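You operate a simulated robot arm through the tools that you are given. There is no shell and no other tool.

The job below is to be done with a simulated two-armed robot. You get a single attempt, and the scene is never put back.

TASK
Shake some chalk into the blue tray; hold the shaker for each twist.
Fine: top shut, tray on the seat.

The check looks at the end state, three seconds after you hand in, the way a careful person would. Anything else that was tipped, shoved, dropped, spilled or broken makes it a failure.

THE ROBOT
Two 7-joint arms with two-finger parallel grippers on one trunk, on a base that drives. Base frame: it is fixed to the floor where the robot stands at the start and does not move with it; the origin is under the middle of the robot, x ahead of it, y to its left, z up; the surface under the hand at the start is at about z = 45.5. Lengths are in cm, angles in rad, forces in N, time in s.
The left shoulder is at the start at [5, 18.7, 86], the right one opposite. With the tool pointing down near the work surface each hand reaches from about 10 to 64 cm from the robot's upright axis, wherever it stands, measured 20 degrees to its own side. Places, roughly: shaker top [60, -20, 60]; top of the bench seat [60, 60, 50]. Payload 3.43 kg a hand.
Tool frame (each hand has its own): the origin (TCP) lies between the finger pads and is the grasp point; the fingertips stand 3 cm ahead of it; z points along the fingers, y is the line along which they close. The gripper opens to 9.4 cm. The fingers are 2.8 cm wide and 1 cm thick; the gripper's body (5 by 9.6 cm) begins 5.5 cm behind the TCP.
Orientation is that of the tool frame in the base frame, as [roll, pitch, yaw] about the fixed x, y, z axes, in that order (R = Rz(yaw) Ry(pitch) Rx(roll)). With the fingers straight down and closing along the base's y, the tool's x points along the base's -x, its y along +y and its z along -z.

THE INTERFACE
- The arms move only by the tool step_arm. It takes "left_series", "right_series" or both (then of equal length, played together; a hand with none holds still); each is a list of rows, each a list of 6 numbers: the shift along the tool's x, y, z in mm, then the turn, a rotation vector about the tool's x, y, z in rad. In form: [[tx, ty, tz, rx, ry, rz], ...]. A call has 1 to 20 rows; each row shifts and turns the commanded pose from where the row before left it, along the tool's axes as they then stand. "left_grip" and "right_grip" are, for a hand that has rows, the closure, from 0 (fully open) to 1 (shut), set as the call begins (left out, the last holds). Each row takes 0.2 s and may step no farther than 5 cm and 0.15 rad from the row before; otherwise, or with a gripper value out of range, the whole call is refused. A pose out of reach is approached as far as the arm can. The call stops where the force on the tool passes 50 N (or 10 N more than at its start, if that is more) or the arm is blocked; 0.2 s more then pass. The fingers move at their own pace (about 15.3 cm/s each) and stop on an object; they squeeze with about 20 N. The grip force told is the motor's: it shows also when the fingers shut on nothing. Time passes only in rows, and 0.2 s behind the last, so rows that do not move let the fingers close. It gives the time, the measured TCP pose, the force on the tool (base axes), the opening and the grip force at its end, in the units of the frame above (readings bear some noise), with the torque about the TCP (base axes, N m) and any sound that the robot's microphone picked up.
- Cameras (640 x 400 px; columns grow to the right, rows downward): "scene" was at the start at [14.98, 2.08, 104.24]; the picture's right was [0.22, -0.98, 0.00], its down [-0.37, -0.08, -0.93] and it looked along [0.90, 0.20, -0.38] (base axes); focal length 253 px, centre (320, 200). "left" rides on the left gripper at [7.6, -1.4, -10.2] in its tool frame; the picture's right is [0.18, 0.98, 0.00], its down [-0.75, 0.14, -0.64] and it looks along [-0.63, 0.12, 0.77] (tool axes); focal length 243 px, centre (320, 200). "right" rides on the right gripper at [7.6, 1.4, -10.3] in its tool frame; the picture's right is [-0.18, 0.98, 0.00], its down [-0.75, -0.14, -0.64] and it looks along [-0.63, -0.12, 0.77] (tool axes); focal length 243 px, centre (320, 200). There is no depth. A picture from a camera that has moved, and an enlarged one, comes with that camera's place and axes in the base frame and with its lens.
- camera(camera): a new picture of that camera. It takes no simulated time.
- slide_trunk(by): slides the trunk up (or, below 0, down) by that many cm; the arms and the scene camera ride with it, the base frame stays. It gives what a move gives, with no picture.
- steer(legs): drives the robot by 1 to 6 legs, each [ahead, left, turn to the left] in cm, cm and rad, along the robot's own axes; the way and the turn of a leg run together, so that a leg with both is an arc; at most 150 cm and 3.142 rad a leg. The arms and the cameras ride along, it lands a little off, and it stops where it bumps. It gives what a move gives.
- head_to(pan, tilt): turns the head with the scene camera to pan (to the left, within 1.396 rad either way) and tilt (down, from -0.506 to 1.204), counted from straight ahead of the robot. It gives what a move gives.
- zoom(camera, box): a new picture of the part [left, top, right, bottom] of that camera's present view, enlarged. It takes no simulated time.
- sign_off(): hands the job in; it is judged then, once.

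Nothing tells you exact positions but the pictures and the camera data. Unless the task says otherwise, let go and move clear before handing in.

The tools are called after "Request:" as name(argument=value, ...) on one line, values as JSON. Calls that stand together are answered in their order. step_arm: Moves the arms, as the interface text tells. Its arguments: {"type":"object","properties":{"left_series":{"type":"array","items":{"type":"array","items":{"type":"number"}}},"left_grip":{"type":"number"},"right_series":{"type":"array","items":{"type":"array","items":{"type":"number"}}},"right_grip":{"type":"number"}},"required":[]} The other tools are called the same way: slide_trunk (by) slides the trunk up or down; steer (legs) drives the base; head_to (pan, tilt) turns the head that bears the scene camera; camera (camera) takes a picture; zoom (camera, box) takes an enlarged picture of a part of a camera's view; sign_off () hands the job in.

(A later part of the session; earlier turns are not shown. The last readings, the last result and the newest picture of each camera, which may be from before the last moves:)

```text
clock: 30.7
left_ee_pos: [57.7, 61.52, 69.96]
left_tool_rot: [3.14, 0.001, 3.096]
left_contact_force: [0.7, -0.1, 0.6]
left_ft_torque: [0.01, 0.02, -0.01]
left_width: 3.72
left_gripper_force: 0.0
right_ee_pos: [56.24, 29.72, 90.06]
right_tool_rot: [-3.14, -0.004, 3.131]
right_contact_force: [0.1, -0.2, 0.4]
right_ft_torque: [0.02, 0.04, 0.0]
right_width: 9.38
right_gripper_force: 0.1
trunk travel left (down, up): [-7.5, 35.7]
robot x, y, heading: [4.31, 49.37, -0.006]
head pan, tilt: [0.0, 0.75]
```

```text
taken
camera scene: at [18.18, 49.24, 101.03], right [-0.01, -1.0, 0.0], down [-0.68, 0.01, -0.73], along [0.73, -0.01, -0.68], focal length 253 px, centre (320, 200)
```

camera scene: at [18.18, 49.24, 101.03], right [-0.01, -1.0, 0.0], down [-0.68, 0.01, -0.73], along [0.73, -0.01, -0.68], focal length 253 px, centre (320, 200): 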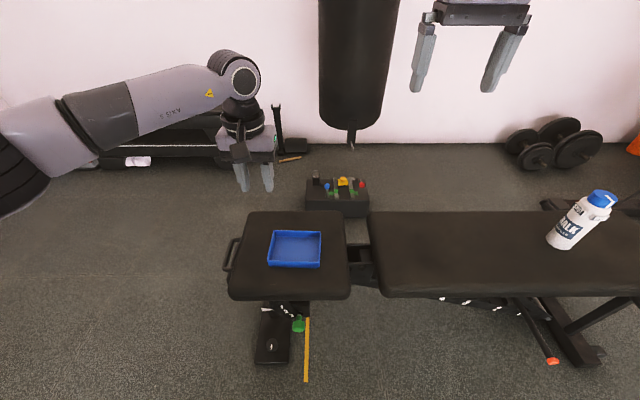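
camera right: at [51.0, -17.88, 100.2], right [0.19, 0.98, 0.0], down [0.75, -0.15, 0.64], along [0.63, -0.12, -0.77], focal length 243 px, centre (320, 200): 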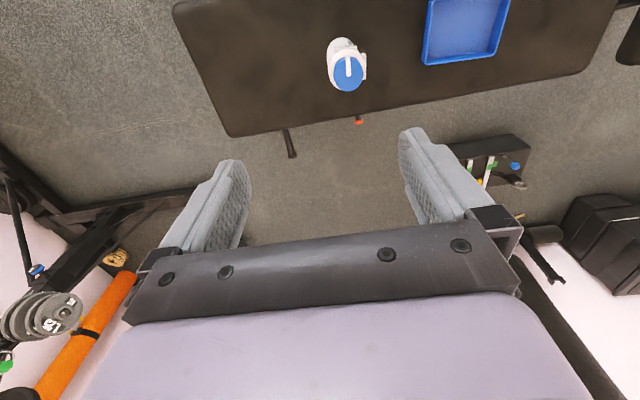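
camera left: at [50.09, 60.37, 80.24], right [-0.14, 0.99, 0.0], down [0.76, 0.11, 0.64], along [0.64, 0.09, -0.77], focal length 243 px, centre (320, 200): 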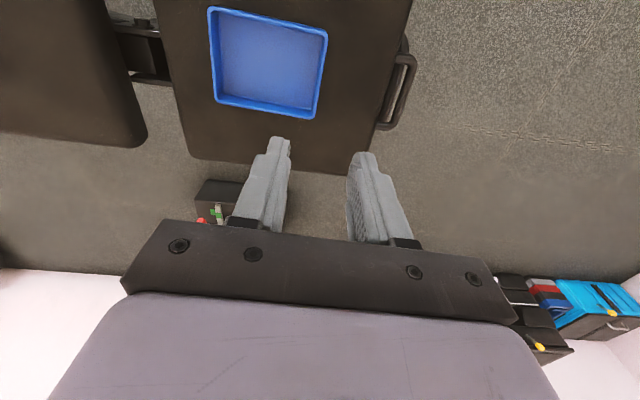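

The tray sits flat on the seat at about (57.8, 55.3). Next I'll test, in free air, whether the right hand can take a horizontal grasp pose (fingers forward-left, camera up), which I need to hold and later invert the shaker.

Request:
step_arm(right_series=[[20, 0, 40, 0, 0, 0], [20, 0, 40, 0, 0, 0], [20, 0, 40, 0, 0, 0], [0, 0, 0, 0, 0, 0.147], [0, 0, 0, 0, 0, 0.147], [0, 0, 0, 0, 0, 0.147], [0, 0, 0, 0, 0, 0.147], [0, 0, 0, 0, 0, 0.147], [0, 0, 0, 0, 0, 0.147], [0, 0, 0, 0, 0, 0.147], [0, 0, 0, 0, 0, 0.147], [0, 0, 0, 0, 0, 0.147], [0, 0, 0, 0, 0, 0.147], [0, 0, 0, 0, 0, 0.147], [0, 0, 0, 0, 0, 0.147], [0, 0, 0, 0, 0, 0.147], [0, 0, 0, 0, 0, 0.147], [0, 0, 0, 0, 0, 0.147], [0, 0, 0, 0, 0, 0.147]])

Request:
camera(camera="scene")

```text
clock: 34.7
left_ee_pos: [57.87, 61.46, 69.89]
left_tool_rot: [3.14, -0.001, 3.097]
left_contact_force: [0.1, -0.3, -0.1]
left_ft_torque: [-0.01, 0.02, -0.04]
left_width: 3.76
left_gripper_force: 0.0
right_ee_pos: [50.28, 29.76, 78.0]
right_tool_rot: [-3.139, 0.002, 0.777]
right_contact_force: [0.5, 0.6, -0.3]
right_ft_torque: [0.01, 0.03, -0.04]
right_width: 9.41
right_gripper_force: 0.0
trunk travel left (down, up): [-7.5, 35.7]
robot x, y, heading: [3.69, 49.74, -0.006]
head pan, tilt: [0.0, 0.75]
```

```text
taken
camera scene: at [18.18, 49.24, 101.04], right [-0.01, -1.0, 0.0], down [-0.68, 0.01, -0.73], along [0.73, -0.01, -0.68], focal length 253 px, centre (320, 200)
```

scene: 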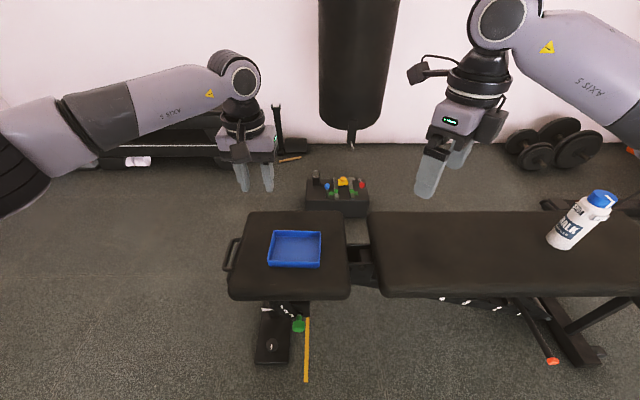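

The wrist roll works. Now I'll pitch the right fingers up to horizontal.

Request:
step_arm(right_series=[[0, 0, 0, 0, 0.143, 0], [0, 0, 0, 0, 0.143, 0], [0, 0, 0, 0, 0.143, 0], [0, 0, 0, 0, 0.143, 0], [0, 0, 0, 0, 0.143, 0], [0, 0, 0, 0, 0.143, 0], [0, 0, 0, 0, 0.143, 0], [0, 0, 0, 0, 0.143, 0], [0, 0, 0, 0, 0.143, 0], [0, 0, 0, 0, 0.143, 0], [0, 0, 0, 0, 0.141, 0]])

Request:
camera(camera="scene")

Request:
camera(camera="right")

```text
clock: 37.1
left_ee_pos: [57.77, 61.47, 69.94]
left_tool_rot: [3.14, 0.0, 3.097]
left_contact_force: [0.2, -1.0, -0.4]
left_ft_torque: [-0.06, -0.02, 0.0]
left_width: 3.73
left_gripper_force: 0.0
right_ee_pos: [50.28, 29.78, 78.08]
right_tool_rot: [0.877, -1.571, 3.046]
right_contact_force: [-0.2, 0.1, 0.7]
right_ft_torque: [-0.05, -0.01, 0.04]
right_width: 9.41
right_gripper_force: 0.1
trunk travel left (down, up): [-7.5, 35.7]
robot x, y, heading: [4.24, 49.02, -0.005]
head pan, tilt: [0.0, 0.75]
```

```text
taken
camera scene: at [18.18, 49.24, 101.04], right [-0.01, -1.0, 0.0], down [-0.68, 0.0, -0.73], along [0.73, -0.01, -0.68], focal length 253 px, centre (320, 200)
```

scene: 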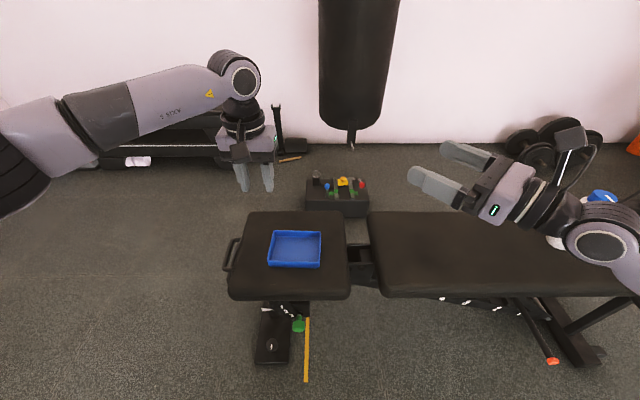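

```text
taken
camera right: at [44.04, 21.55, 85.53], right [0.69, -0.7, -0.19], down [-0.56, -0.35, -0.75], along [0.46, 0.62, -0.63], focal length 243 px, centre (320, 200)
```

right: 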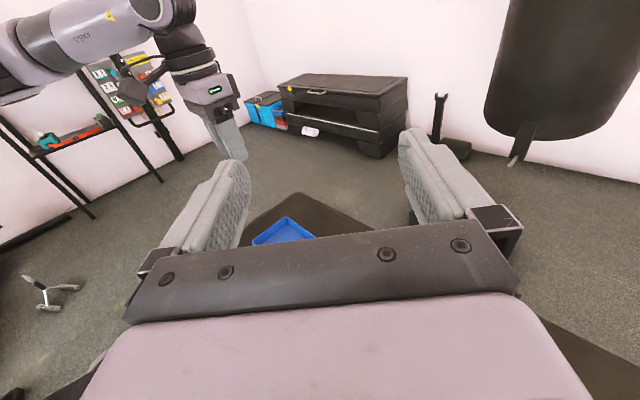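

The horizontal pose with the camera on top is reachable. I'll test rolling the hand over (as for inverting the shaker) and back, still in free air.

Request:
step_arm(right_series=[[0, 0, 0, 0, 0, -0.15], [0, 0, 0, 0, 0, -0.15], [0, 0, 0, 0, 0, -0.15], [0, 0, 0, 0, 0, -0.15], [0, 0, 0, 0, 0, -0.15], [0, 0, 0, 0, 0, -0.15], [0, 0, 0, 0, 0, -0.15], [0, 0, 0, 0, 0, -0.15], [0, 0, 0, 0, 0, -0.15], [0, 0, 0, 0, 0, -0.15], [0, 0, 0, 0, 0, -0.15], [0, 0, 0, 0, 0, -0.15], [0, 0, 0, 0, 0, -0.15], [0, 0, 0, 0, 0, -0.15], [0, 0, 0, 0, 0, -0.15], [0, 0, 0, 0, 0, -0.15], [0, 0, 0, 0, 0, -0.15], [0, 0, 0, 0, 0, -0.15], [0, 0, 0, 0, 0, -0.15]])

Request:
camera(camera="scene")

```text
clock: 41.1
left_ee_pos: [57.72, 61.45, 69.83]
left_tool_rot: [3.14, 0.0, 3.095]
left_contact_force: [-0.5, -0.5, -0.3]
left_ft_torque: [-0.02, 0.03, -0.01]
left_width: 3.76
left_gripper_force: 0.1
right_ee_pos: [50.14, 29.78, 78.08]
right_tool_rot: [1.581, 1.278, 2.362]
right_contact_force: [0.9, -0.3, -0.3]
right_ft_torque: [-0.03, 0.02, 0.0]
right_width: 9.42
right_gripper_force: 0.0
trunk travel left (down, up): [-7.5, 35.7]
robot x, y, heading: [3.89, 49.22, -0.004]
head pan, tilt: [0.0, 0.75]
```

```text
taken
camera scene: at [18.18, 49.24, 101.04], right [-0.01, -1.0, 0.0], down [-0.68, 0.01, -0.73], along [0.73, -0.01, -0.68], focal length 253 px, centre (320, 200)
```

scene: 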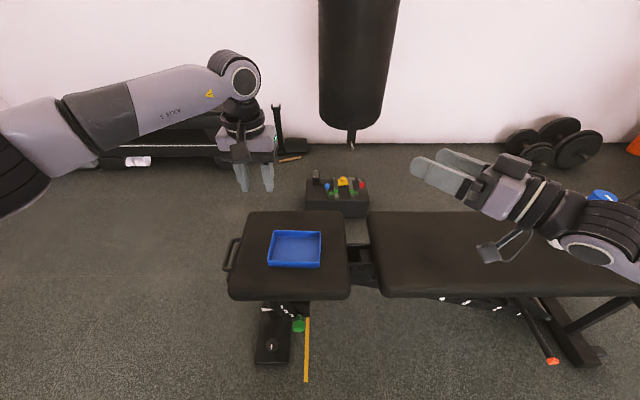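

The roll-over works through 163°. I'll roll back to the camera-up pose and raise the left hand, then drive back right to the shaker.

Request:
step_arm(right_series=[[0, 0, 0, 0, 0, 0.15], [0, 0, 0, 0, 0, 0.15], [0, 0, 0, 0, 0, 0.15], [0, 0, 0, 0, 0, 0.15], [0, 0, 0, 0, 0, 0.15], [0, 0, 0, 0, 0, 0.15], [0, 0, 0, 0, 0, 0.15], [0, 0, 0, 0, 0, 0.15], [0, 0, 0, 0, 0, 0.15], [0, 0, 0, 0, 0, 0.15], [0, 0, 0, 0, 0, 0.15], [0, 0, 0, 0, 0, 0.15], [0, 0, 0, 0, 0, 0.15], [0, 0, 0, 0, 0, 0.15], [0, 0, 0, 0, 0, 0.15], [0, 0, 0, 0, 0, 0.15], [0, 0, 0, 0, 0, 0.15], [0, 0, 0, 0, 0, 0.15], [0, 0, 0, 0, 0, 0.15]], left_series=[[0, 0, -20, 0, 0, 0], [0, 0, -20, 0, 0, 0], [0, 0, -20, 0, 0, 0], [0, 0, -20, 0, 0, 0], [0, 0, -20, 0, 0, 0], [0, 0, 0, 0, 0, 0], [0, 0, 0, 0, 0, 0], [0, 0, 0, 0, 0, 0], [0, 0, 0, 0, 0, 0], [0, 0, 0, 0, 0, 0], [0, 0, 0, 0, 0, 0], [0, 0, 0, 0, 0, 0], [0, 0, 0, 0, 0, 0], [0, 0, 0, 0, 0, 0], [0, 0, 0, 0, 0, 0], [0, 0, 0, 0, 0, 0], [0, 0, 0, 0, 0, 0], [0, 0, 0, 0, 0, 0], [0, 0, 0, 0, 0, 0]])

Request:
steer(legs=[[-1, -49, 0]])

Request:
camera(camera="scene")

Request:
camera(camera="right")

```text
clock: 45.1
left_ee_pos: [57.92, 61.55, 79.79]
left_tool_rot: [3.139, 0.0, 3.098]
left_contact_force: [-0.3, 0.3, 0.3]
left_ft_torque: [-0.01, -0.01, 0.03]
left_width: 3.76
left_gripper_force: 0.1
right_ee_pos: [50.33, 29.73, 78.03]
right_tool_rot: [-2.302, -1.565, -0.06]
right_contact_force: [0.8, -0.9, 1.7]
right_ft_torque: [0.01, -0.02, 0.03]
right_width: 9.4
right_gripper_force: 0.1
trunk travel left (down, up): [-7.5, 35.7]
robot x, y, heading: [3.94, 49.33, -0.008]
head pan, tilt: [0.0, 0.75]
```

```text
clock: 49.8
left_ee_pos: [56.36, 12.96, 79.83]
left_tool_rot: [3.141, 0.001, 3.086]
left_contact_force: [-0.2, -0.5, -0.2]
left_ft_torque: [-0.02, 0.03, 0.0]
left_width: 3.74
left_gripper_force: 0.1
right_ee_pos: [48.5, -18.87, 78.21]
right_tool_rot: [-2.725, -1.567, 0.355]
right_contact_force: [0.5, 0.3, 0.1]
right_ft_torque: [-0.04, 0.01, -0.01]
right_width: 9.37
right_gripper_force: 0.0
trunk travel left (down, up): [-7.5, 35.7]
robot x, y, heading: [2.09, 1.37, -0.019]
head pan, tilt: [0.0, 0.75]
```

```text
taken
camera scene: at [16.58, 0.97, 101.04], right [-0.02, -1.0, 0.0], down [-0.68, 0.01, -0.73], along [0.73, -0.01, -0.68], focal length 253 px, centre (320, 200)
```

scene: 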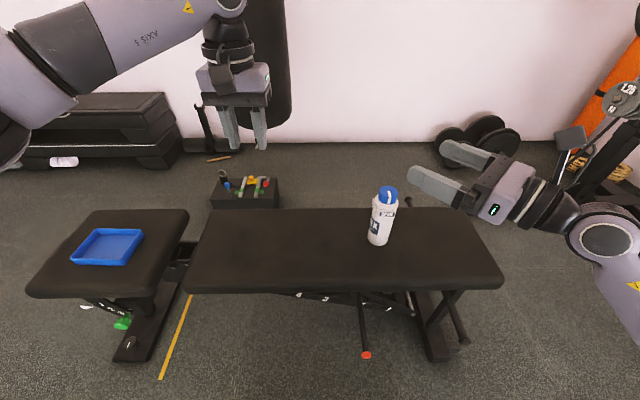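

```text
taken
camera right: at [42.22, -26.94, 85.6], right [0.68, -0.71, -0.19], down [-0.56, -0.35, -0.75], along [0.47, 0.62, -0.63], focal length 243 px, centre (320, 200)
```

right: 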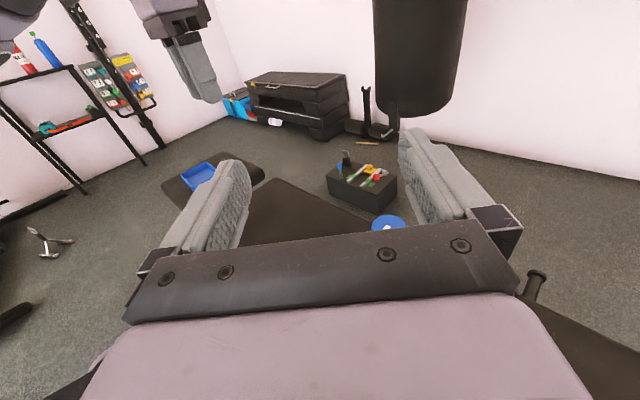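

Back near the shaker (robot at about (2.2, 1.1)). I'll zoom on the shaker to fix its location and the cap's state.

Request:
zoom(camera="scene", box=[350, 175, 420, 255])

Request:
camera(camera="left")

```text
5.00 times, centred on (385, 215) of scene
camera zoom: at [16.58, 0.97, 101.04], right [-0.02, -1.0, 0.0], down [-0.68, 0.01, -0.73], along [0.73, -0.01, -0.68], focal length 1263 px, centre (-5, 125)
```

zoom: 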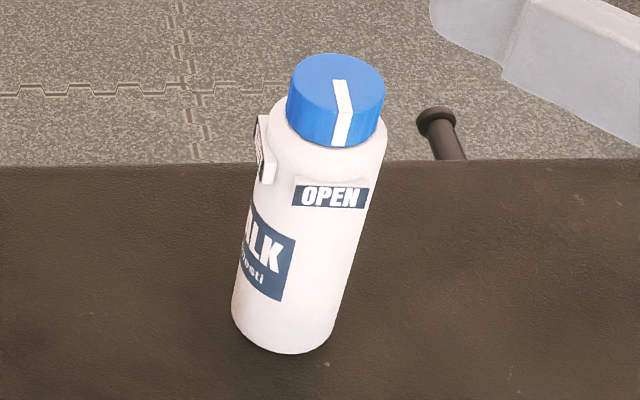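

```text
taken
camera left: at [48.63, 11.75, 90.13], right [-0.13, 0.99, 0.0], down [0.76, 0.1, 0.64], along [0.64, 0.08, -0.77], focal length 243 px, centre (320, 200)
```

left: 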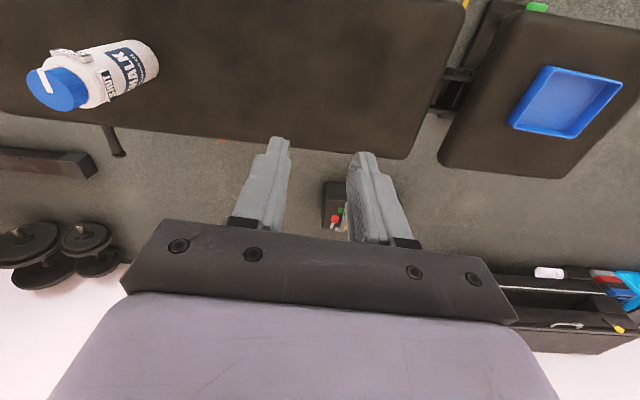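

The pointer is on OPEN, so the shaker is already open; I must keep it upright until it is over the tray. I'll zoom the left camera to triangulate its height and place.

Request:
zoom(camera="left", box=[10, 20, 170, 120])

Request:
zoom(camera="left", box=[500, 50, 640, 150])

```text
4.00 times, centred on (90, 70) of left
camera zoom: at [48.63, 11.75, 90.13], right [-0.13, 0.99, 0.0], down [0.76, 0.1, 0.64], along [0.64, 0.08, -0.77], focal length 970 px, centre (1240, 720)
```

zoom: 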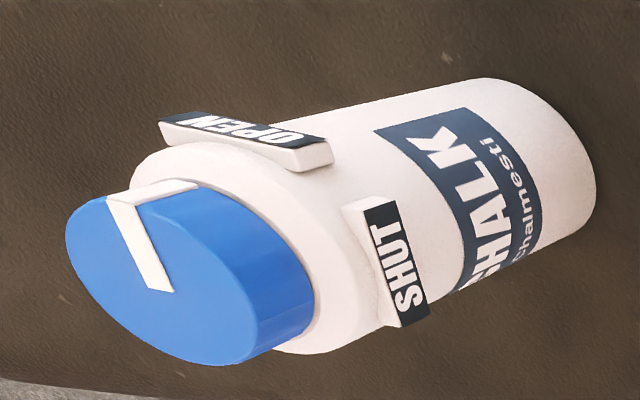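

```text
4.00 times, centred on (570, 100) of left
camera zoom: at [48.63, 11.75, 90.13], right [-0.13, 0.99, 0.0], down [0.76, 0.1, 0.64], along [0.64, 0.08, -0.77], focal length 970 px, centre (-680, 600)
```

zoom: 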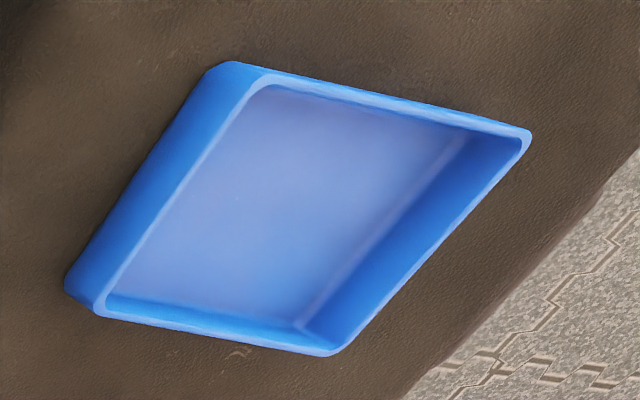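

Shaker axis is at about (60.2, -15.6), top z≈62.7, body ⌀≈5.6 cm, cap about z 60.8–62.7, label pads at z≈57–59. I'll tilt the right hand 15° downward (to keep the wrist clear of the bench), shift it behind the shaker and descend part way.

Request:
step_arm(right_series=[[0, 29, -12, 0, -0.13, 0], [0, 29, -11, 0, -0.13, 0], [-29.6, 0, 7.9, 0, 0, 0], [-29.6, 0, 7.9, 0, 0, 0], [-29.6, 0, 7.9, 0, 0, 0], [-29.6, 0, 7.9, 0, 0, 0], [-29.6, 0, 7.9, 0, 0, 0], [-29.6, 0, 7.9, 0, 0, 0]], right_grip=0)

Request:
camera(camera="right")

Request:
camera(camera="scene")

Request:
camera(camera="left")

```text
clock: 51.6
left_ee_pos: [56.33, 12.8, 79.81]
left_tool_rot: [-3.141, -0.001, 3.085]
left_contact_force: [0.2, 0.2, -1.1]
left_ft_torque: [0.0, 0.01, -0.02]
left_width: 3.79
left_gripper_force: 0.1
right_ee_pos: [50.84, -24.58, 59.7]
right_tool_rot: [-3.138, -1.307, 0.769]
right_contact_force: [0.8, 0.4, 0.1]
right_ft_torque: [0.03, -0.01, -0.01]
right_width: 9.39
right_gripper_force: 0.0
trunk travel left (down, up): [-7.5, 35.7]
robot x, y, heading: [2.42, 0.92, -0.017]
head pan, tilt: [0.0, 0.75]
```

```text
taken
camera right: at [46.17, -31.11, 69.61], right [0.65, -0.74, -0.18], down [-0.68, -0.47, -0.56], along [0.33, 0.49, -0.81], focal length 243 px, centre (320, 200)
```

right: 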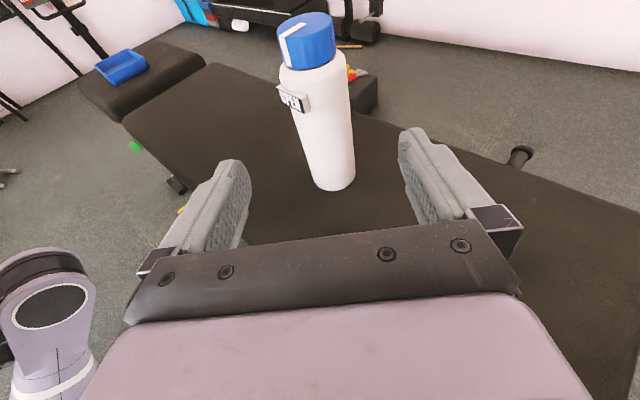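

```text
taken
camera scene: at [16.58, 0.97, 101.04], right [-0.02, -1.0, 0.0], down [-0.68, 0.01, -0.73], along [0.73, -0.01, -0.68], focal length 253 px, centre (320, 200)
```

scene: 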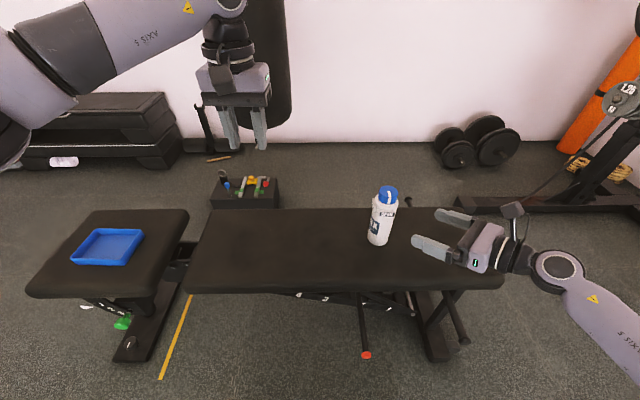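

```text
taken
camera left: at [48.63, 11.75, 90.14], right [-0.13, 0.99, 0.0], down [0.76, 0.1, 0.64], along [0.64, 0.08, -0.77], focal length 243 px, centre (320, 200)
```

left: 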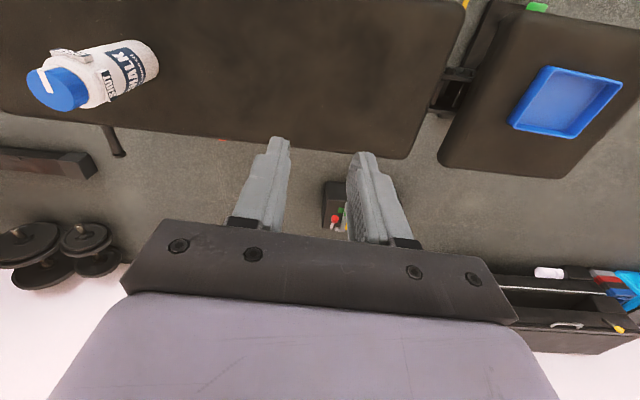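

The right hand is lined up with the shaker (lateral error under 1 mm, 12.9 cm short). I'll descend to z≈53.5 and move forward most of the way, then look.

Request:
step_arm(right_series=[[-20, 0, 5.3, 0, 0, 0], [-20, 0, 5.3, 0, 0, 0], [-20, 0, 5.3, 0, 0, 0], [6.7, 0, 24.9, 0, 0, 0], [6.7, 0, 24.9, 0, 0, 0], [6.7, 0, 24.9, 0, 0, 0]], right_grip=0)

Request:
camera(camera="right")

Request:
zoom(camera="scene", box=[330, 160, 560, 310])

```text
clock: 53.0
left_ee_pos: [56.29, 12.85, 79.82]
left_tool_rot: [3.141, 0.001, 3.086]
left_contact_force: [-0.3, -0.1, 0.3]
left_ft_torque: [-0.03, 0.0, 0.01]
left_width: 3.76
left_gripper_force: 0.0
right_ee_pos: [56.48, -19.15, 53.4]
right_tool_rot: [-3.134, -1.308, 0.765]
right_contact_force: [-0.6, 0.0, 0.6]
right_ft_torque: [0.03, 0.02, -0.03]
right_width: 9.39
right_gripper_force: 0.0
trunk travel left (down, up): [-7.5, 35.7]
robot x, y, heading: [2.36, 0.99, -0.017]
head pan, tilt: [0.0, 0.75]
```

```text
taken
camera right: at [51.79, -25.6, 63.41], right [0.65, -0.74, -0.18], down [-0.68, -0.47, -0.56], along [0.33, 0.49, -0.81], focal length 243 px, centre (320, 200)
```

right: 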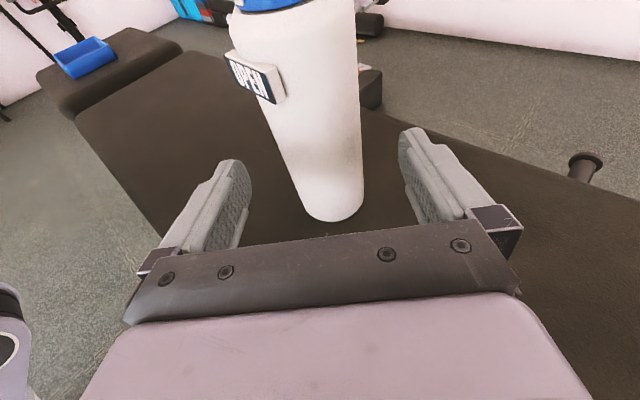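

```text
2.67 times, centred on (445, 235) of scene
camera zoom: at [16.58, 0.96, 101.04], right [-0.02, -1.0, 0.0], down [-0.68, 0.01, -0.73], along [0.73, -0.01, -0.68], focal length 674 px, centre (-13, 107)
```

zoom: 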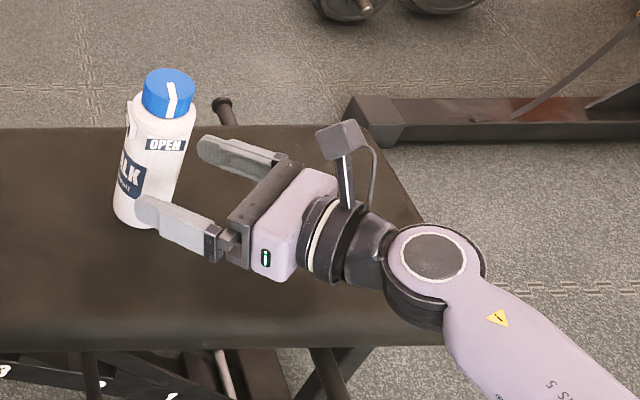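

The fingers are level with the body on both sides. I'll advance the last 5 cm and close gently on the body.

Request:
step_arm(right_series=[[6.5, -0.7, 24.1, 0, 0, 0], [6.5, -0.7, 24.1, 0, 0, 0]], right_grip=0)

Request:
camera(camera="right")

Request:
zoom(camera="scene", box=[330, 160, 560, 310])

```text
clock: 53.6
left_ee_pos: [56.38, 12.81, 79.81]
left_tool_rot: [3.141, -0.002, 3.085]
left_contact_force: [0.2, 0.3, -0.6]
left_ft_torque: [-0.03, -0.03, -0.01]
left_width: 3.72
left_gripper_force: 0.1
right_ee_pos: [59.92, -15.66, 53.61]
right_tool_rot: [-3.132, -1.307, 0.763]
right_contact_force: [0.0, 1.2, 0.2]
right_ft_torque: [-0.02, 0.02, 0.0]
right_width: 9.43
right_gripper_force: 0.1
trunk travel left (down, up): [-7.5, 35.7]
robot x, y, heading: [2.04, 1.25, -0.017]
head pan, tilt: [0.0, 0.75]
```

```text
taken
camera right: at [55.18, -22.1, 63.41], right [0.65, -0.74, -0.18], down [-0.69, -0.47, -0.56], along [0.33, 0.49, -0.81], focal length 243 px, centre (320, 200)
```

right: 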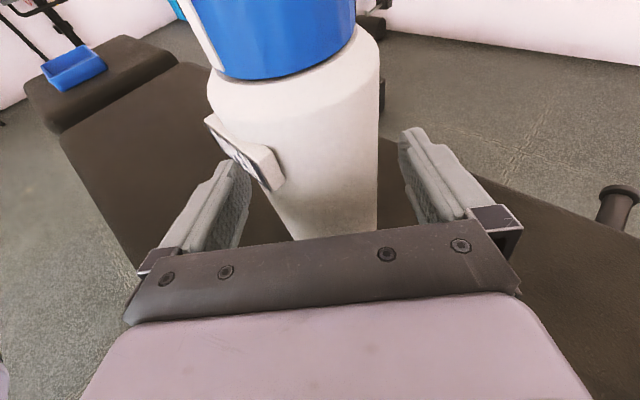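

```text
2.67 times, centred on (445, 235) of scene
camera zoom: at [16.58, 0.96, 101.04], right [-0.02, -1.0, 0.0], down [-0.68, 0.01, -0.73], along [0.73, -0.01, -0.68], focal length 674 px, centre (-13, 107)
```

zoom: 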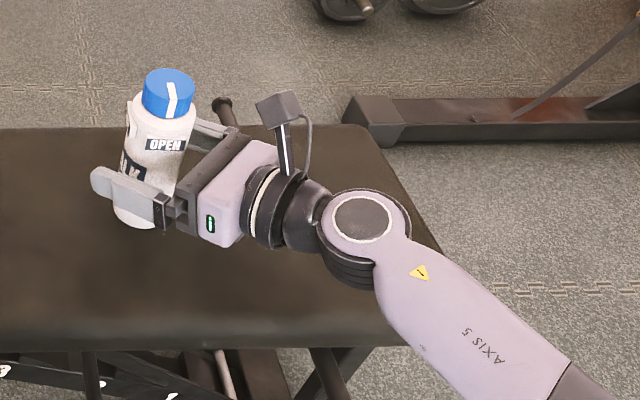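

The body is centred between the fingers. I'll close the right gripper.

Request:
step_arm(right_series=[[0, 0, 0, 0, 0, 0], [0, 0, 0, 0, 0, 0], [0, 0, 0, 0, 0, 0], [0, 0, 0, 0, 0, 0]], right_grip=1)

Request:
camera(camera="right")

Request:
zoom(camera="scene", box=[330, 160, 560, 310])

```text
clock: 54.6
left_ee_pos: [56.24, 12.74, 79.76]
left_tool_rot: [3.14, -0.001, 3.085]
left_contact_force: [0.4, 0.1, -0.3]
left_ft_torque: [0.01, -0.03, 0.0]
left_width: 3.78
left_gripper_force: 0.0
right_ee_pos: [59.8, -15.61, 53.61]
right_tool_rot: [-3.135, -1.308, 0.765]
right_contact_force: [1.9, -0.3, 0.0]
right_ft_torque: [0.06, -0.02, -0.01]
right_width: 6.0
right_gripper_force: 20.3
trunk travel left (down, up): [-7.5, 35.7]
robot x, y, heading: [2.42, 1.36, -0.02]
head pan, tilt: [0.0, 0.75]
```

```text
taken
camera right: at [55.17, -22.12, 63.44], right [0.65, -0.74, -0.18], down [-0.68, -0.47, -0.56], along [0.33, 0.49, -0.81], focal length 243 px, centre (320, 200)
```

right: 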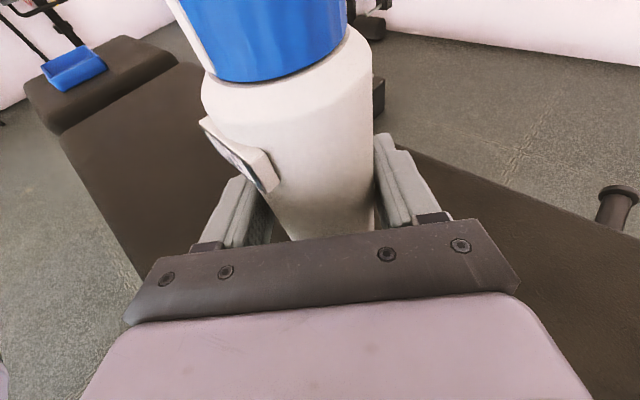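

```text
2.67 times, centred on (445, 235) of scene
camera zoom: at [16.58, 0.97, 101.04], right [-0.02, -1.0, 0.0], down [-0.68, 0.01, -0.73], along [0.73, -0.01, -0.68], focal length 674 px, centre (-13, 107)
```

zoom: 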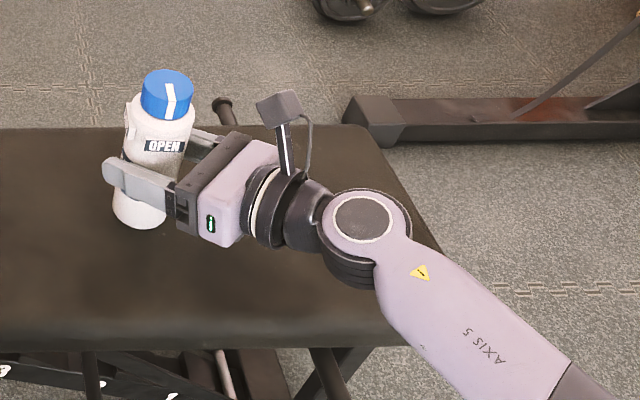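

Gripped firmly (6.0 cm wide, 20 N). I'll lift 1.5 cm first and check for slip.

Request:
step_arm(right_series=[[7.2, 0, -1.95, 0, 0, 0], [7.2, 0, -1.95, 0, 0, 0], [0, 0, 0, 0, 0, 0]])

Request:
zoom(camera="scene", box=[330, 160, 560, 310])

Request:
camera(camera="right")

```text
clock: 55.4
left_ee_pos: [56.37, 12.77, 79.78]
left_tool_rot: [3.14, 0.0, 3.087]
left_contact_force: [-1.0, 0.2, -0.1]
left_ft_torque: [-0.01, -0.04, -0.02]
left_width: 3.76
left_gripper_force: 0.1
right_ee_pos: [59.82, -15.79, 55.01]
right_tool_rot: [-3.134, -1.305, 0.762]
right_contact_force: [-0.3, 0.4, -3.5]
right_ft_torque: [-0.01, 0.0, 0.02]
right_width: 5.98
right_gripper_force: 19.7
trunk travel left (down, up): [-7.5, 35.7]
robot x, y, heading: [2.37, 1.33, -0.021]
head pan, tilt: [0.0, 0.75]
```

```text
2.67 times, centred on (445, 235) of scene
camera zoom: at [16.6, 0.96, 101.03], right [-0.02, -1.0, 0.0], down [-0.68, 0.01, -0.73], along [0.73, -0.01, -0.68], focal length 674 px, centre (-13, 107)
```

zoom: 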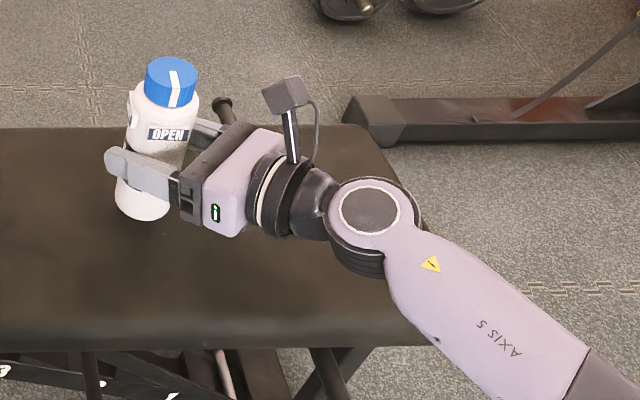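

```text
taken
camera right: at [55.17, -22.17, 64.89], right [0.65, -0.74, -0.18], down [-0.69, -0.47, -0.56], along [0.33, 0.49, -0.81], focal length 243 px, centre (320, 200)
```

right: 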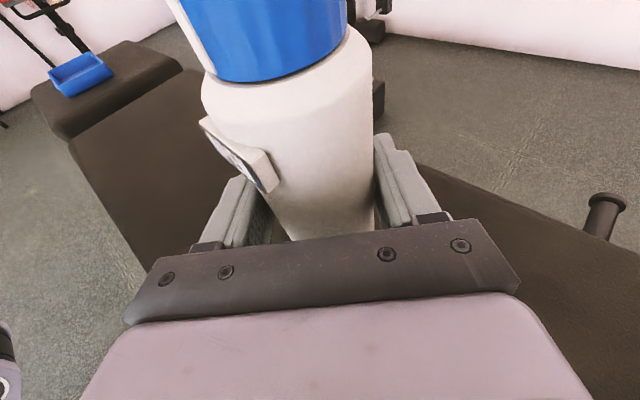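

The shaker lifts cleanly and stays upright (about 0.35 kg). I'll raise it to about 15 cm above the bench and drive left to the seat.

Request:
step_arm(right_series=[[21.7, 0, -5.9, 0, 0, 0], [21.7, 0, -5.9, 0, 0, 0], [21.7, 0, -5.9, 0, 0, 0], [21.7, 0, -5.9, 0, 0, 0], [21.7, 0, -5.9, 0, 0, 0], [21.7, 0, -5.9, 0, 0, 0], [0, 0, 0, 0, 0, 0]])

Request:
steer(legs=[[0, 33, 0.01]])

Request:
camera(camera="scene")

```text
clock: 57.0
left_ee_pos: [56.34, 12.79, 79.77]
left_tool_rot: [3.139, 0.0, 3.087]
left_contact_force: [0.3, -0.2, -1.0]
left_ft_torque: [-0.02, -0.02, 0.01]
left_width: 3.77
left_gripper_force: 0.0
right_ee_pos: [59.79, -15.72, 68.51]
right_tool_rot: [-3.136, -1.307, 0.764]
right_contact_force: [0.1, -0.7, -2.9]
right_ft_torque: [0.02, 0.03, 0.02]
right_width: 5.98
right_gripper_force: 19.2
trunk travel left (down, up): [-7.5, 35.7]
robot x, y, heading: [2.18, 1.27, -0.014]
head pan, tilt: [0.0, 0.75]
```

```text
clock: 60.5
left_ee_pos: [56.48, 46.16, 79.83]
left_tool_rot: [3.139, -0.001, 3.096]
left_contact_force: [1.1, 0.4, 1.0]
left_ft_torque: [0.03, 0.0, 0.01]
left_width: 3.75
left_gripper_force: 0.1
right_ee_pos: [60.45, 17.46, 68.53]
right_tool_rot: [-3.134, -1.307, 0.774]
right_contact_force: [-0.3, 0.5, -3.3]
right_ft_torque: [-0.01, -0.01, 0.01]
right_width: 5.97
right_gripper_force: 20.0
trunk travel left (down, up): [-7.5, 35.7]
robot x, y, heading: [2.57, 33.97, -0.01]
head pan, tilt: [0.0, 0.75]
```

```text
taken
camera scene: at [16.99, 33.74, 101.03], right [-0.01, -1.0, 0.0], down [-0.68, 0.0, -0.73], along [0.73, 0.0, -0.68], focal length 253 px, centre (320, 200)
```

scene: 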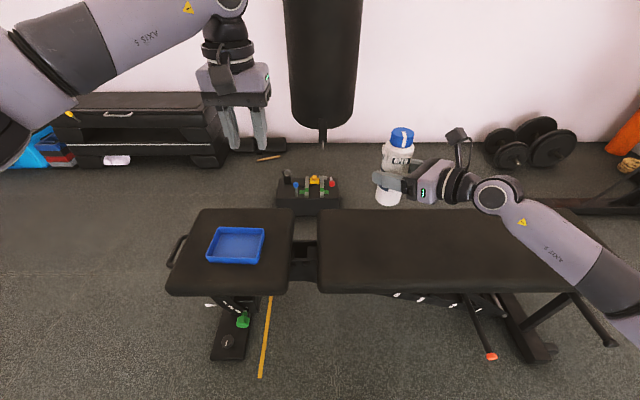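

Half way, all steady and upright. I'll drive another 37 cm left so the shaker arrives over the tray.

Request:
steer(legs=[[0, 37, 0.01]])

Request:
camera(camera="scene")

Request:
camera(camera="left")

Request:
camera(camera="right")

```text
clock: 64.3
left_ee_pos: [56.55, 84.13, 79.78]
left_tool_rot: [3.141, -0.001, 3.103]
left_contact_force: [0.2, -0.1, -0.2]
left_ft_torque: [0.01, 0.0, 0.0]
left_width: 3.76
left_gripper_force: 0.1
right_ee_pos: [60.6, 55.71, 68.48]
right_tool_rot: [-3.135, -1.307, 0.778]
right_contact_force: [-0.2, -0.6, -3.7]
right_ft_torque: [-0.01, 0.03, 0.01]
right_width: 5.97
right_gripper_force: 20.0
trunk travel left (down, up): [-7.5, 35.7]
robot x, y, heading: [2.97, 71.97, -0.002]
head pan, tilt: [0.0, 0.75]
```

```text
taken
camera scene: at [17.14, 71.71, 101.03], right [0.0, -1.0, 0.0], down [-0.68, 0.0, -0.73], along [0.73, 0.0, -0.68], focal length 253 px, centre (320, 200)
```

scene: 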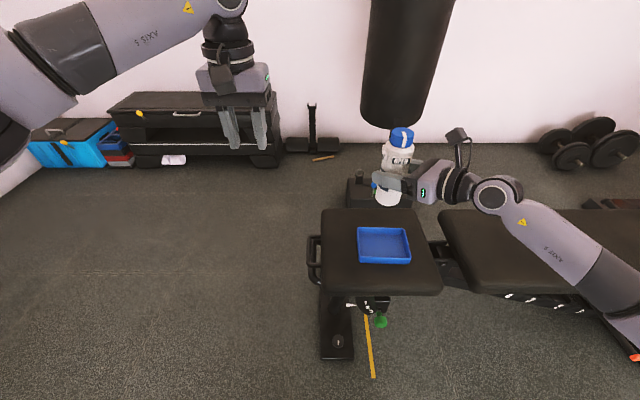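

```text
taken
camera left: at [49.01, 82.98, 90.12], right [-0.14, 0.99, 0.0], down [0.76, 0.11, 0.64], along [0.64, 0.09, -0.77], focal length 243 px, centre (320, 200)
```

left: 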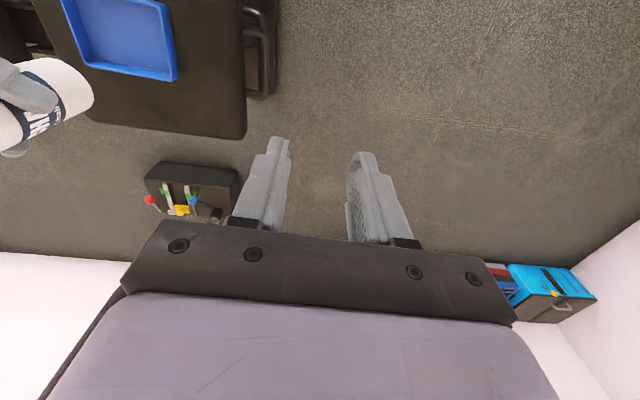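

```text
taken
camera right: at [56.07, 49.17, 78.37], right [0.66, -0.73, -0.18], down [-0.68, -0.48, -0.56], along [0.32, 0.49, -0.81], focal length 243 px, centre (320, 200)
```

right: 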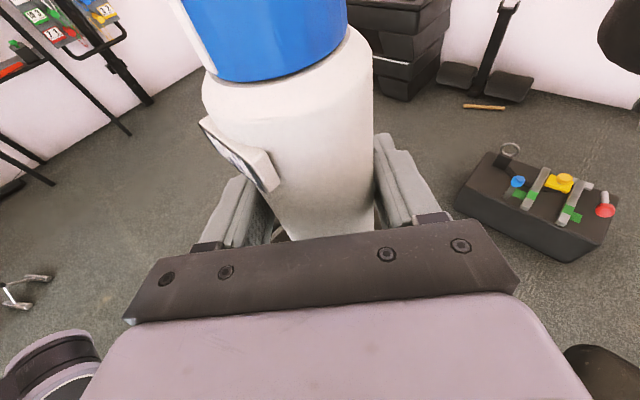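

The shaker is near (60.6, 55.7) above the tray. I'll zoom in on the tray for its precise place relative to this stance.

Request:
zoom(camera="scene", box=[310, 110, 470, 300])

Request:
zoom(camera="scene", box=[335, 205, 435, 275])

```text
2.11 times, centred on (390, 205) of scene
camera zoom: at [17.14, 71.71, 101.03], right [0.0, -1.0, 0.0], down [-0.68, 0.0, -0.73], along [0.73, 0.0, -0.68], focal length 532 px, centre (173, 190)
```

zoom: 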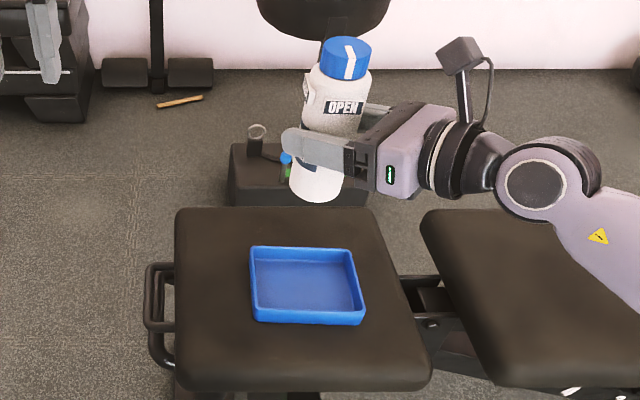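

```text
5.71 times, centred on (385, 240) of scene
camera zoom: at [17.14, 71.71, 101.03], right [0.0, -1.0, 0.0], down [-0.68, 0.0, -0.73], along [0.73, 0.0, -0.68], focal length 1444 px, centre (-51, -29)
```

zoom: 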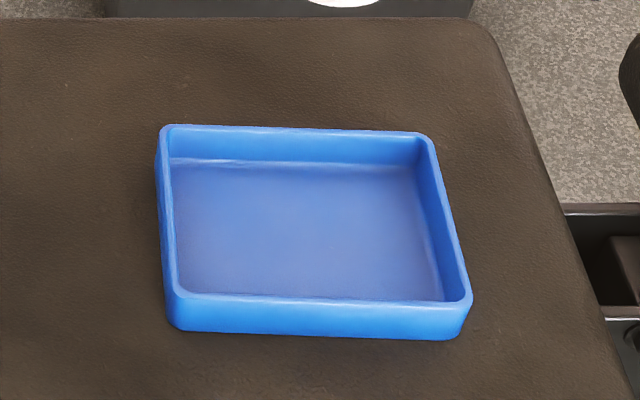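

The tray's centre is at about (57.9, 55.4), rim z≈48.2. I'll bring the cap directly above the tray's centre and lower so the shaker base is about 6 cm above the rim.

Request:
step_arm(right_series=[[-21.2, -5.6, -1.7, 0, 0, 0], [-21.2, -5.6, -1.7, 0, 0, 0], [-21.1, -5.6, -1.6, 0, 0, 0], [0, 0, 0, 0, 0, 0]])

Request:
zoom(camera="scene", box=[310, 110, 470, 300])

Request:
camera(camera="left")

```text
clock: 65.3
left_ee_pos: [56.67, 84.13, 79.94]
left_tool_rot: [3.138, 0.001, 3.102]
left_contact_force: [-0.2, -0.2, -0.7]
left_ft_torque: [0.0, 0.03, 0.01]
left_width: 3.78
left_gripper_force: 0.1
right_ee_pos: [57.83, 55.42, 62.5]
right_tool_rot: [-3.134, -1.307, 0.777]
right_contact_force: [-0.1, 0.3, -3.9]
right_ft_torque: [0.04, -0.02, 0.03]
right_width: 5.97
right_gripper_force: 20.3
trunk travel left (down, up): [-7.5, 35.7]
robot x, y, heading: [3.05, 71.47, -0.002]
head pan, tilt: [0.0, 0.75]
```

```text
2.11 times, centred on (390, 205) of scene
camera zoom: at [17.14, 71.71, 101.03], right [0.0, -1.0, 0.0], down [-0.68, 0.0, -0.73], along [0.73, 0.0, -0.68], focal length 532 px, centre (173, 190)
```

zoom: 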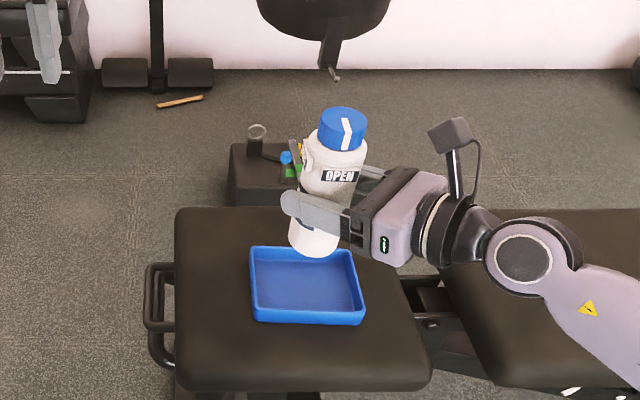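

```text
taken
camera left: at [49.01, 82.98, 90.12], right [-0.14, 0.99, 0.0], down [0.76, 0.11, 0.64], along [0.64, 0.09, -0.77], focal length 243 px, centre (320, 200)
```

left: 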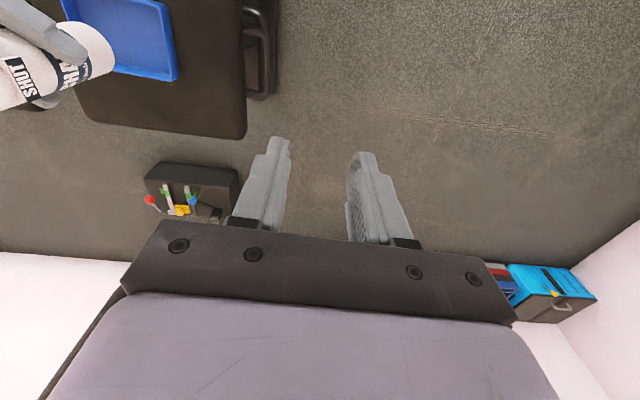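

The cap is above the tray's centre at (58, 55.5). I'll tip the shaker about 80°, pivoting about the cap so it stays over the tray.

Request:
step_arm(right_series=[[0.9, 12.3, 0, 0, 0, -0.14], [0.9, 12.3, 0, 0, 0, -0.14], [0.9, 12.3, 0, 0, 0, -0.14], [0.9, 12.3, 0, 0, 0, -0.14], [0.9, 12.3, 0, 0, 0, -0.14], [0.9, 12.3, 0, 0, 0, -0.14], [0.9, 12.3, 0, 0, 0, -0.14], [0.9, 12.3, 0, 0, 0, -0.14], [0.9, 12.3, 0, 0, 0, -0.14], [0.9, 12.3, 0, 0, 0, -0.14]])

Request:
camera(camera="scene")

Request:
zoom(camera="scene", box=[310, 110, 470, 300])

```text
clock: 67.5
left_ee_pos: [56.7, 84.13, 79.77]
left_tool_rot: [3.14, 0.0, 3.103]
left_contact_force: [-0.3, -0.4, -0.6]
left_ft_torque: [-0.01, -0.01, 0.03]
left_width: 3.78
left_gripper_force: 0.0
right_ee_pos: [65.33, 50.61, 69.53]
right_tool_rot: [1.839, -0.166, 2.312]
right_contact_force: [-0.3, -0.5, -3.8]
right_ft_torque: [0.01, 0.02, -0.01]
right_width: 6.0
right_gripper_force: 19.9
trunk travel left (down, up): [-7.5, 35.7]
robot x, y, heading: [3.26, 71.72, -0.001]
head pan, tilt: [0.0, 0.75]
```

```text
taken
camera scene: at [17.14, 71.71, 101.03], right [0.0, -1.0, 0.0], down [-0.68, 0.0, -0.73], along [0.73, 0.0, -0.68], focal length 253 px, centre (320, 200)
```

scene: 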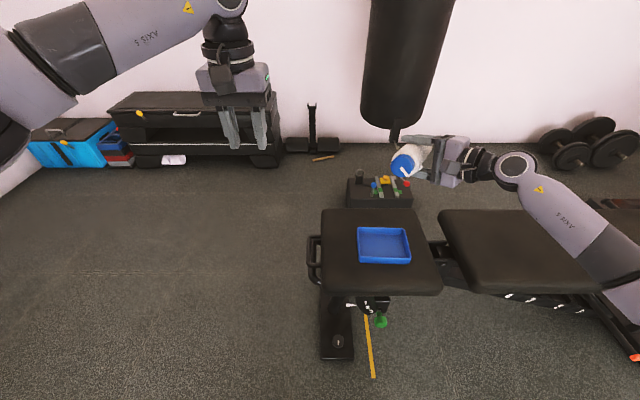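

```text
2.11 times, centred on (390, 205) of scene
camera zoom: at [17.14, 71.71, 101.03], right [0.0, -1.0, 0.0], down [-0.68, 0.0, -0.73], along [0.73, 0.0, -0.68], focal length 532 px, centre (173, 190)
```

zoom: 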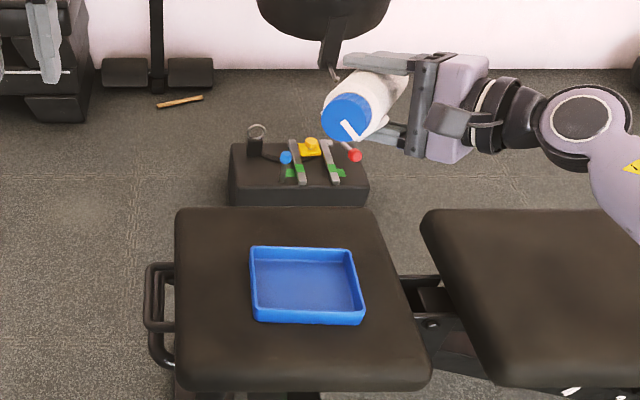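

Exactly as planned: the shaker lies at about 80° with the cap still over the tray, no chalk out. I'll lower it about 9.5 cm.

Request:
step_arm(right_series=[[-3.9, -22.6, 6.2, 0, 0, 0], [-3.9, -22.6, 6.2, 0, 0, 0], [-3.9, -22.6, 6.2, 0, 0, 0], [-3.9, -22.6, 6.2, 0, 0, 0]])

Request:
zoom(camera="scene", box=[310, 110, 470, 300])

```text
clock: 68.5
left_ee_pos: [56.63, 84.2, 79.86]
left_tool_rot: [3.139, 0.0, 3.102]
left_contact_force: [0.5, -0.2, -0.3]
left_ft_torque: [-0.02, 0.0, 0.01]
left_width: 3.75
left_gripper_force: 0.1
right_ee_pos: [65.38, 50.59, 59.93]
right_tool_rot: [1.838, -0.166, 2.311]
right_contact_force: [0.0, -0.2, -2.7]
right_ft_torque: [0.02, 0.06, -0.02]
right_width: 5.98
right_gripper_force: 20.2
trunk travel left (down, up): [-7.5, 35.7]
robot x, y, heading: [2.99, 71.96, -0.003]
head pan, tilt: [0.0, 0.75]
```

```text
2.11 times, centred on (390, 205) of scene
camera zoom: at [17.14, 71.71, 101.03], right [0.0, -1.0, 0.0], down [-0.68, 0.0, -0.73], along [0.73, 0.0, -0.68], focal length 532 px, centre (173, 190)
```

zoom: 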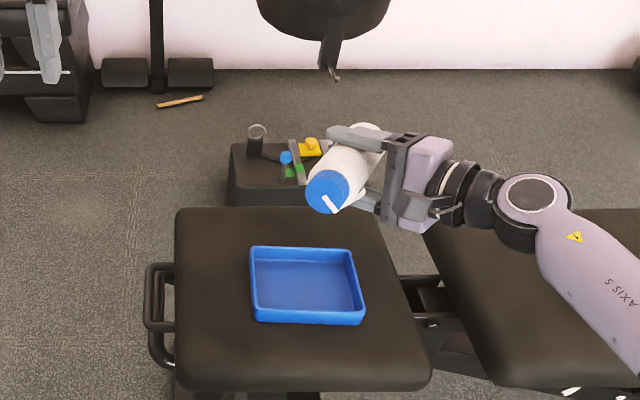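

The cap is at about z≈62 above the tray's centre. I'll continue tipping about the cap in two stages.

Request:
step_arm(right_series=[[0.9, 12.3, 0, 0, 0, -0.14], [0.9, 12.3, 0, 0, 0, -0.14], [0.9, 12.3, 0, 0, 0, -0.14], [0.9, 12.3, 0, 0, 0, -0.14], [0.9, 12.3, 0, 0, 0, -0.14]])

Request:
zoom(camera="scene", box=[310, 110, 470, 300])

```text
clock: 69.7
left_ee_pos: [56.64, 84.13, 79.89]
left_tool_rot: [3.141, 0.0, 3.102]
left_contact_force: [0.8, 0.9, 0.0]
left_ft_torque: [-0.02, 0.02, 0.02]
left_width: 3.74
left_gripper_force: 0.2
right_ee_pos: [65.69, 52.36, 65.7]
right_tool_rot: [1.875, 0.51, 2.51]
right_contact_force: [-1.1, 0.4, -4.7]
right_ft_torque: [0.03, 0.05, -0.02]
right_width: 5.99
right_gripper_force: 19.8
trunk travel left (down, up): [-7.5, 35.7]
robot x, y, heading: [3.05, 71.85, 0.001]
head pan, tilt: [0.0, 0.75]
```

```text
2.11 times, centred on (390, 205) of scene
camera zoom: at [17.14, 71.71, 101.03], right [0.0, -1.0, 0.0], down [-0.68, 0.0, -0.73], along [0.73, 0.0, -0.68], focal length 532 px, centre (173, 190)
```

zoom: 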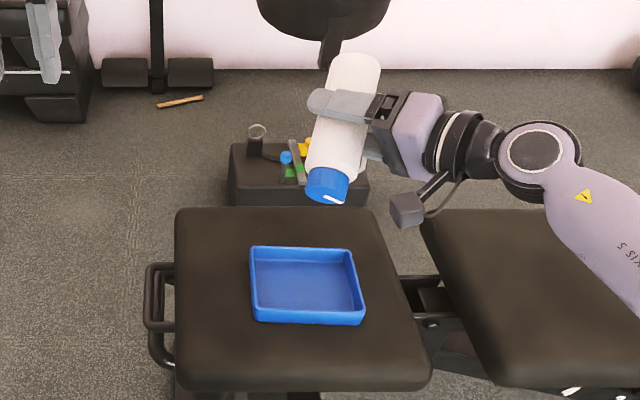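

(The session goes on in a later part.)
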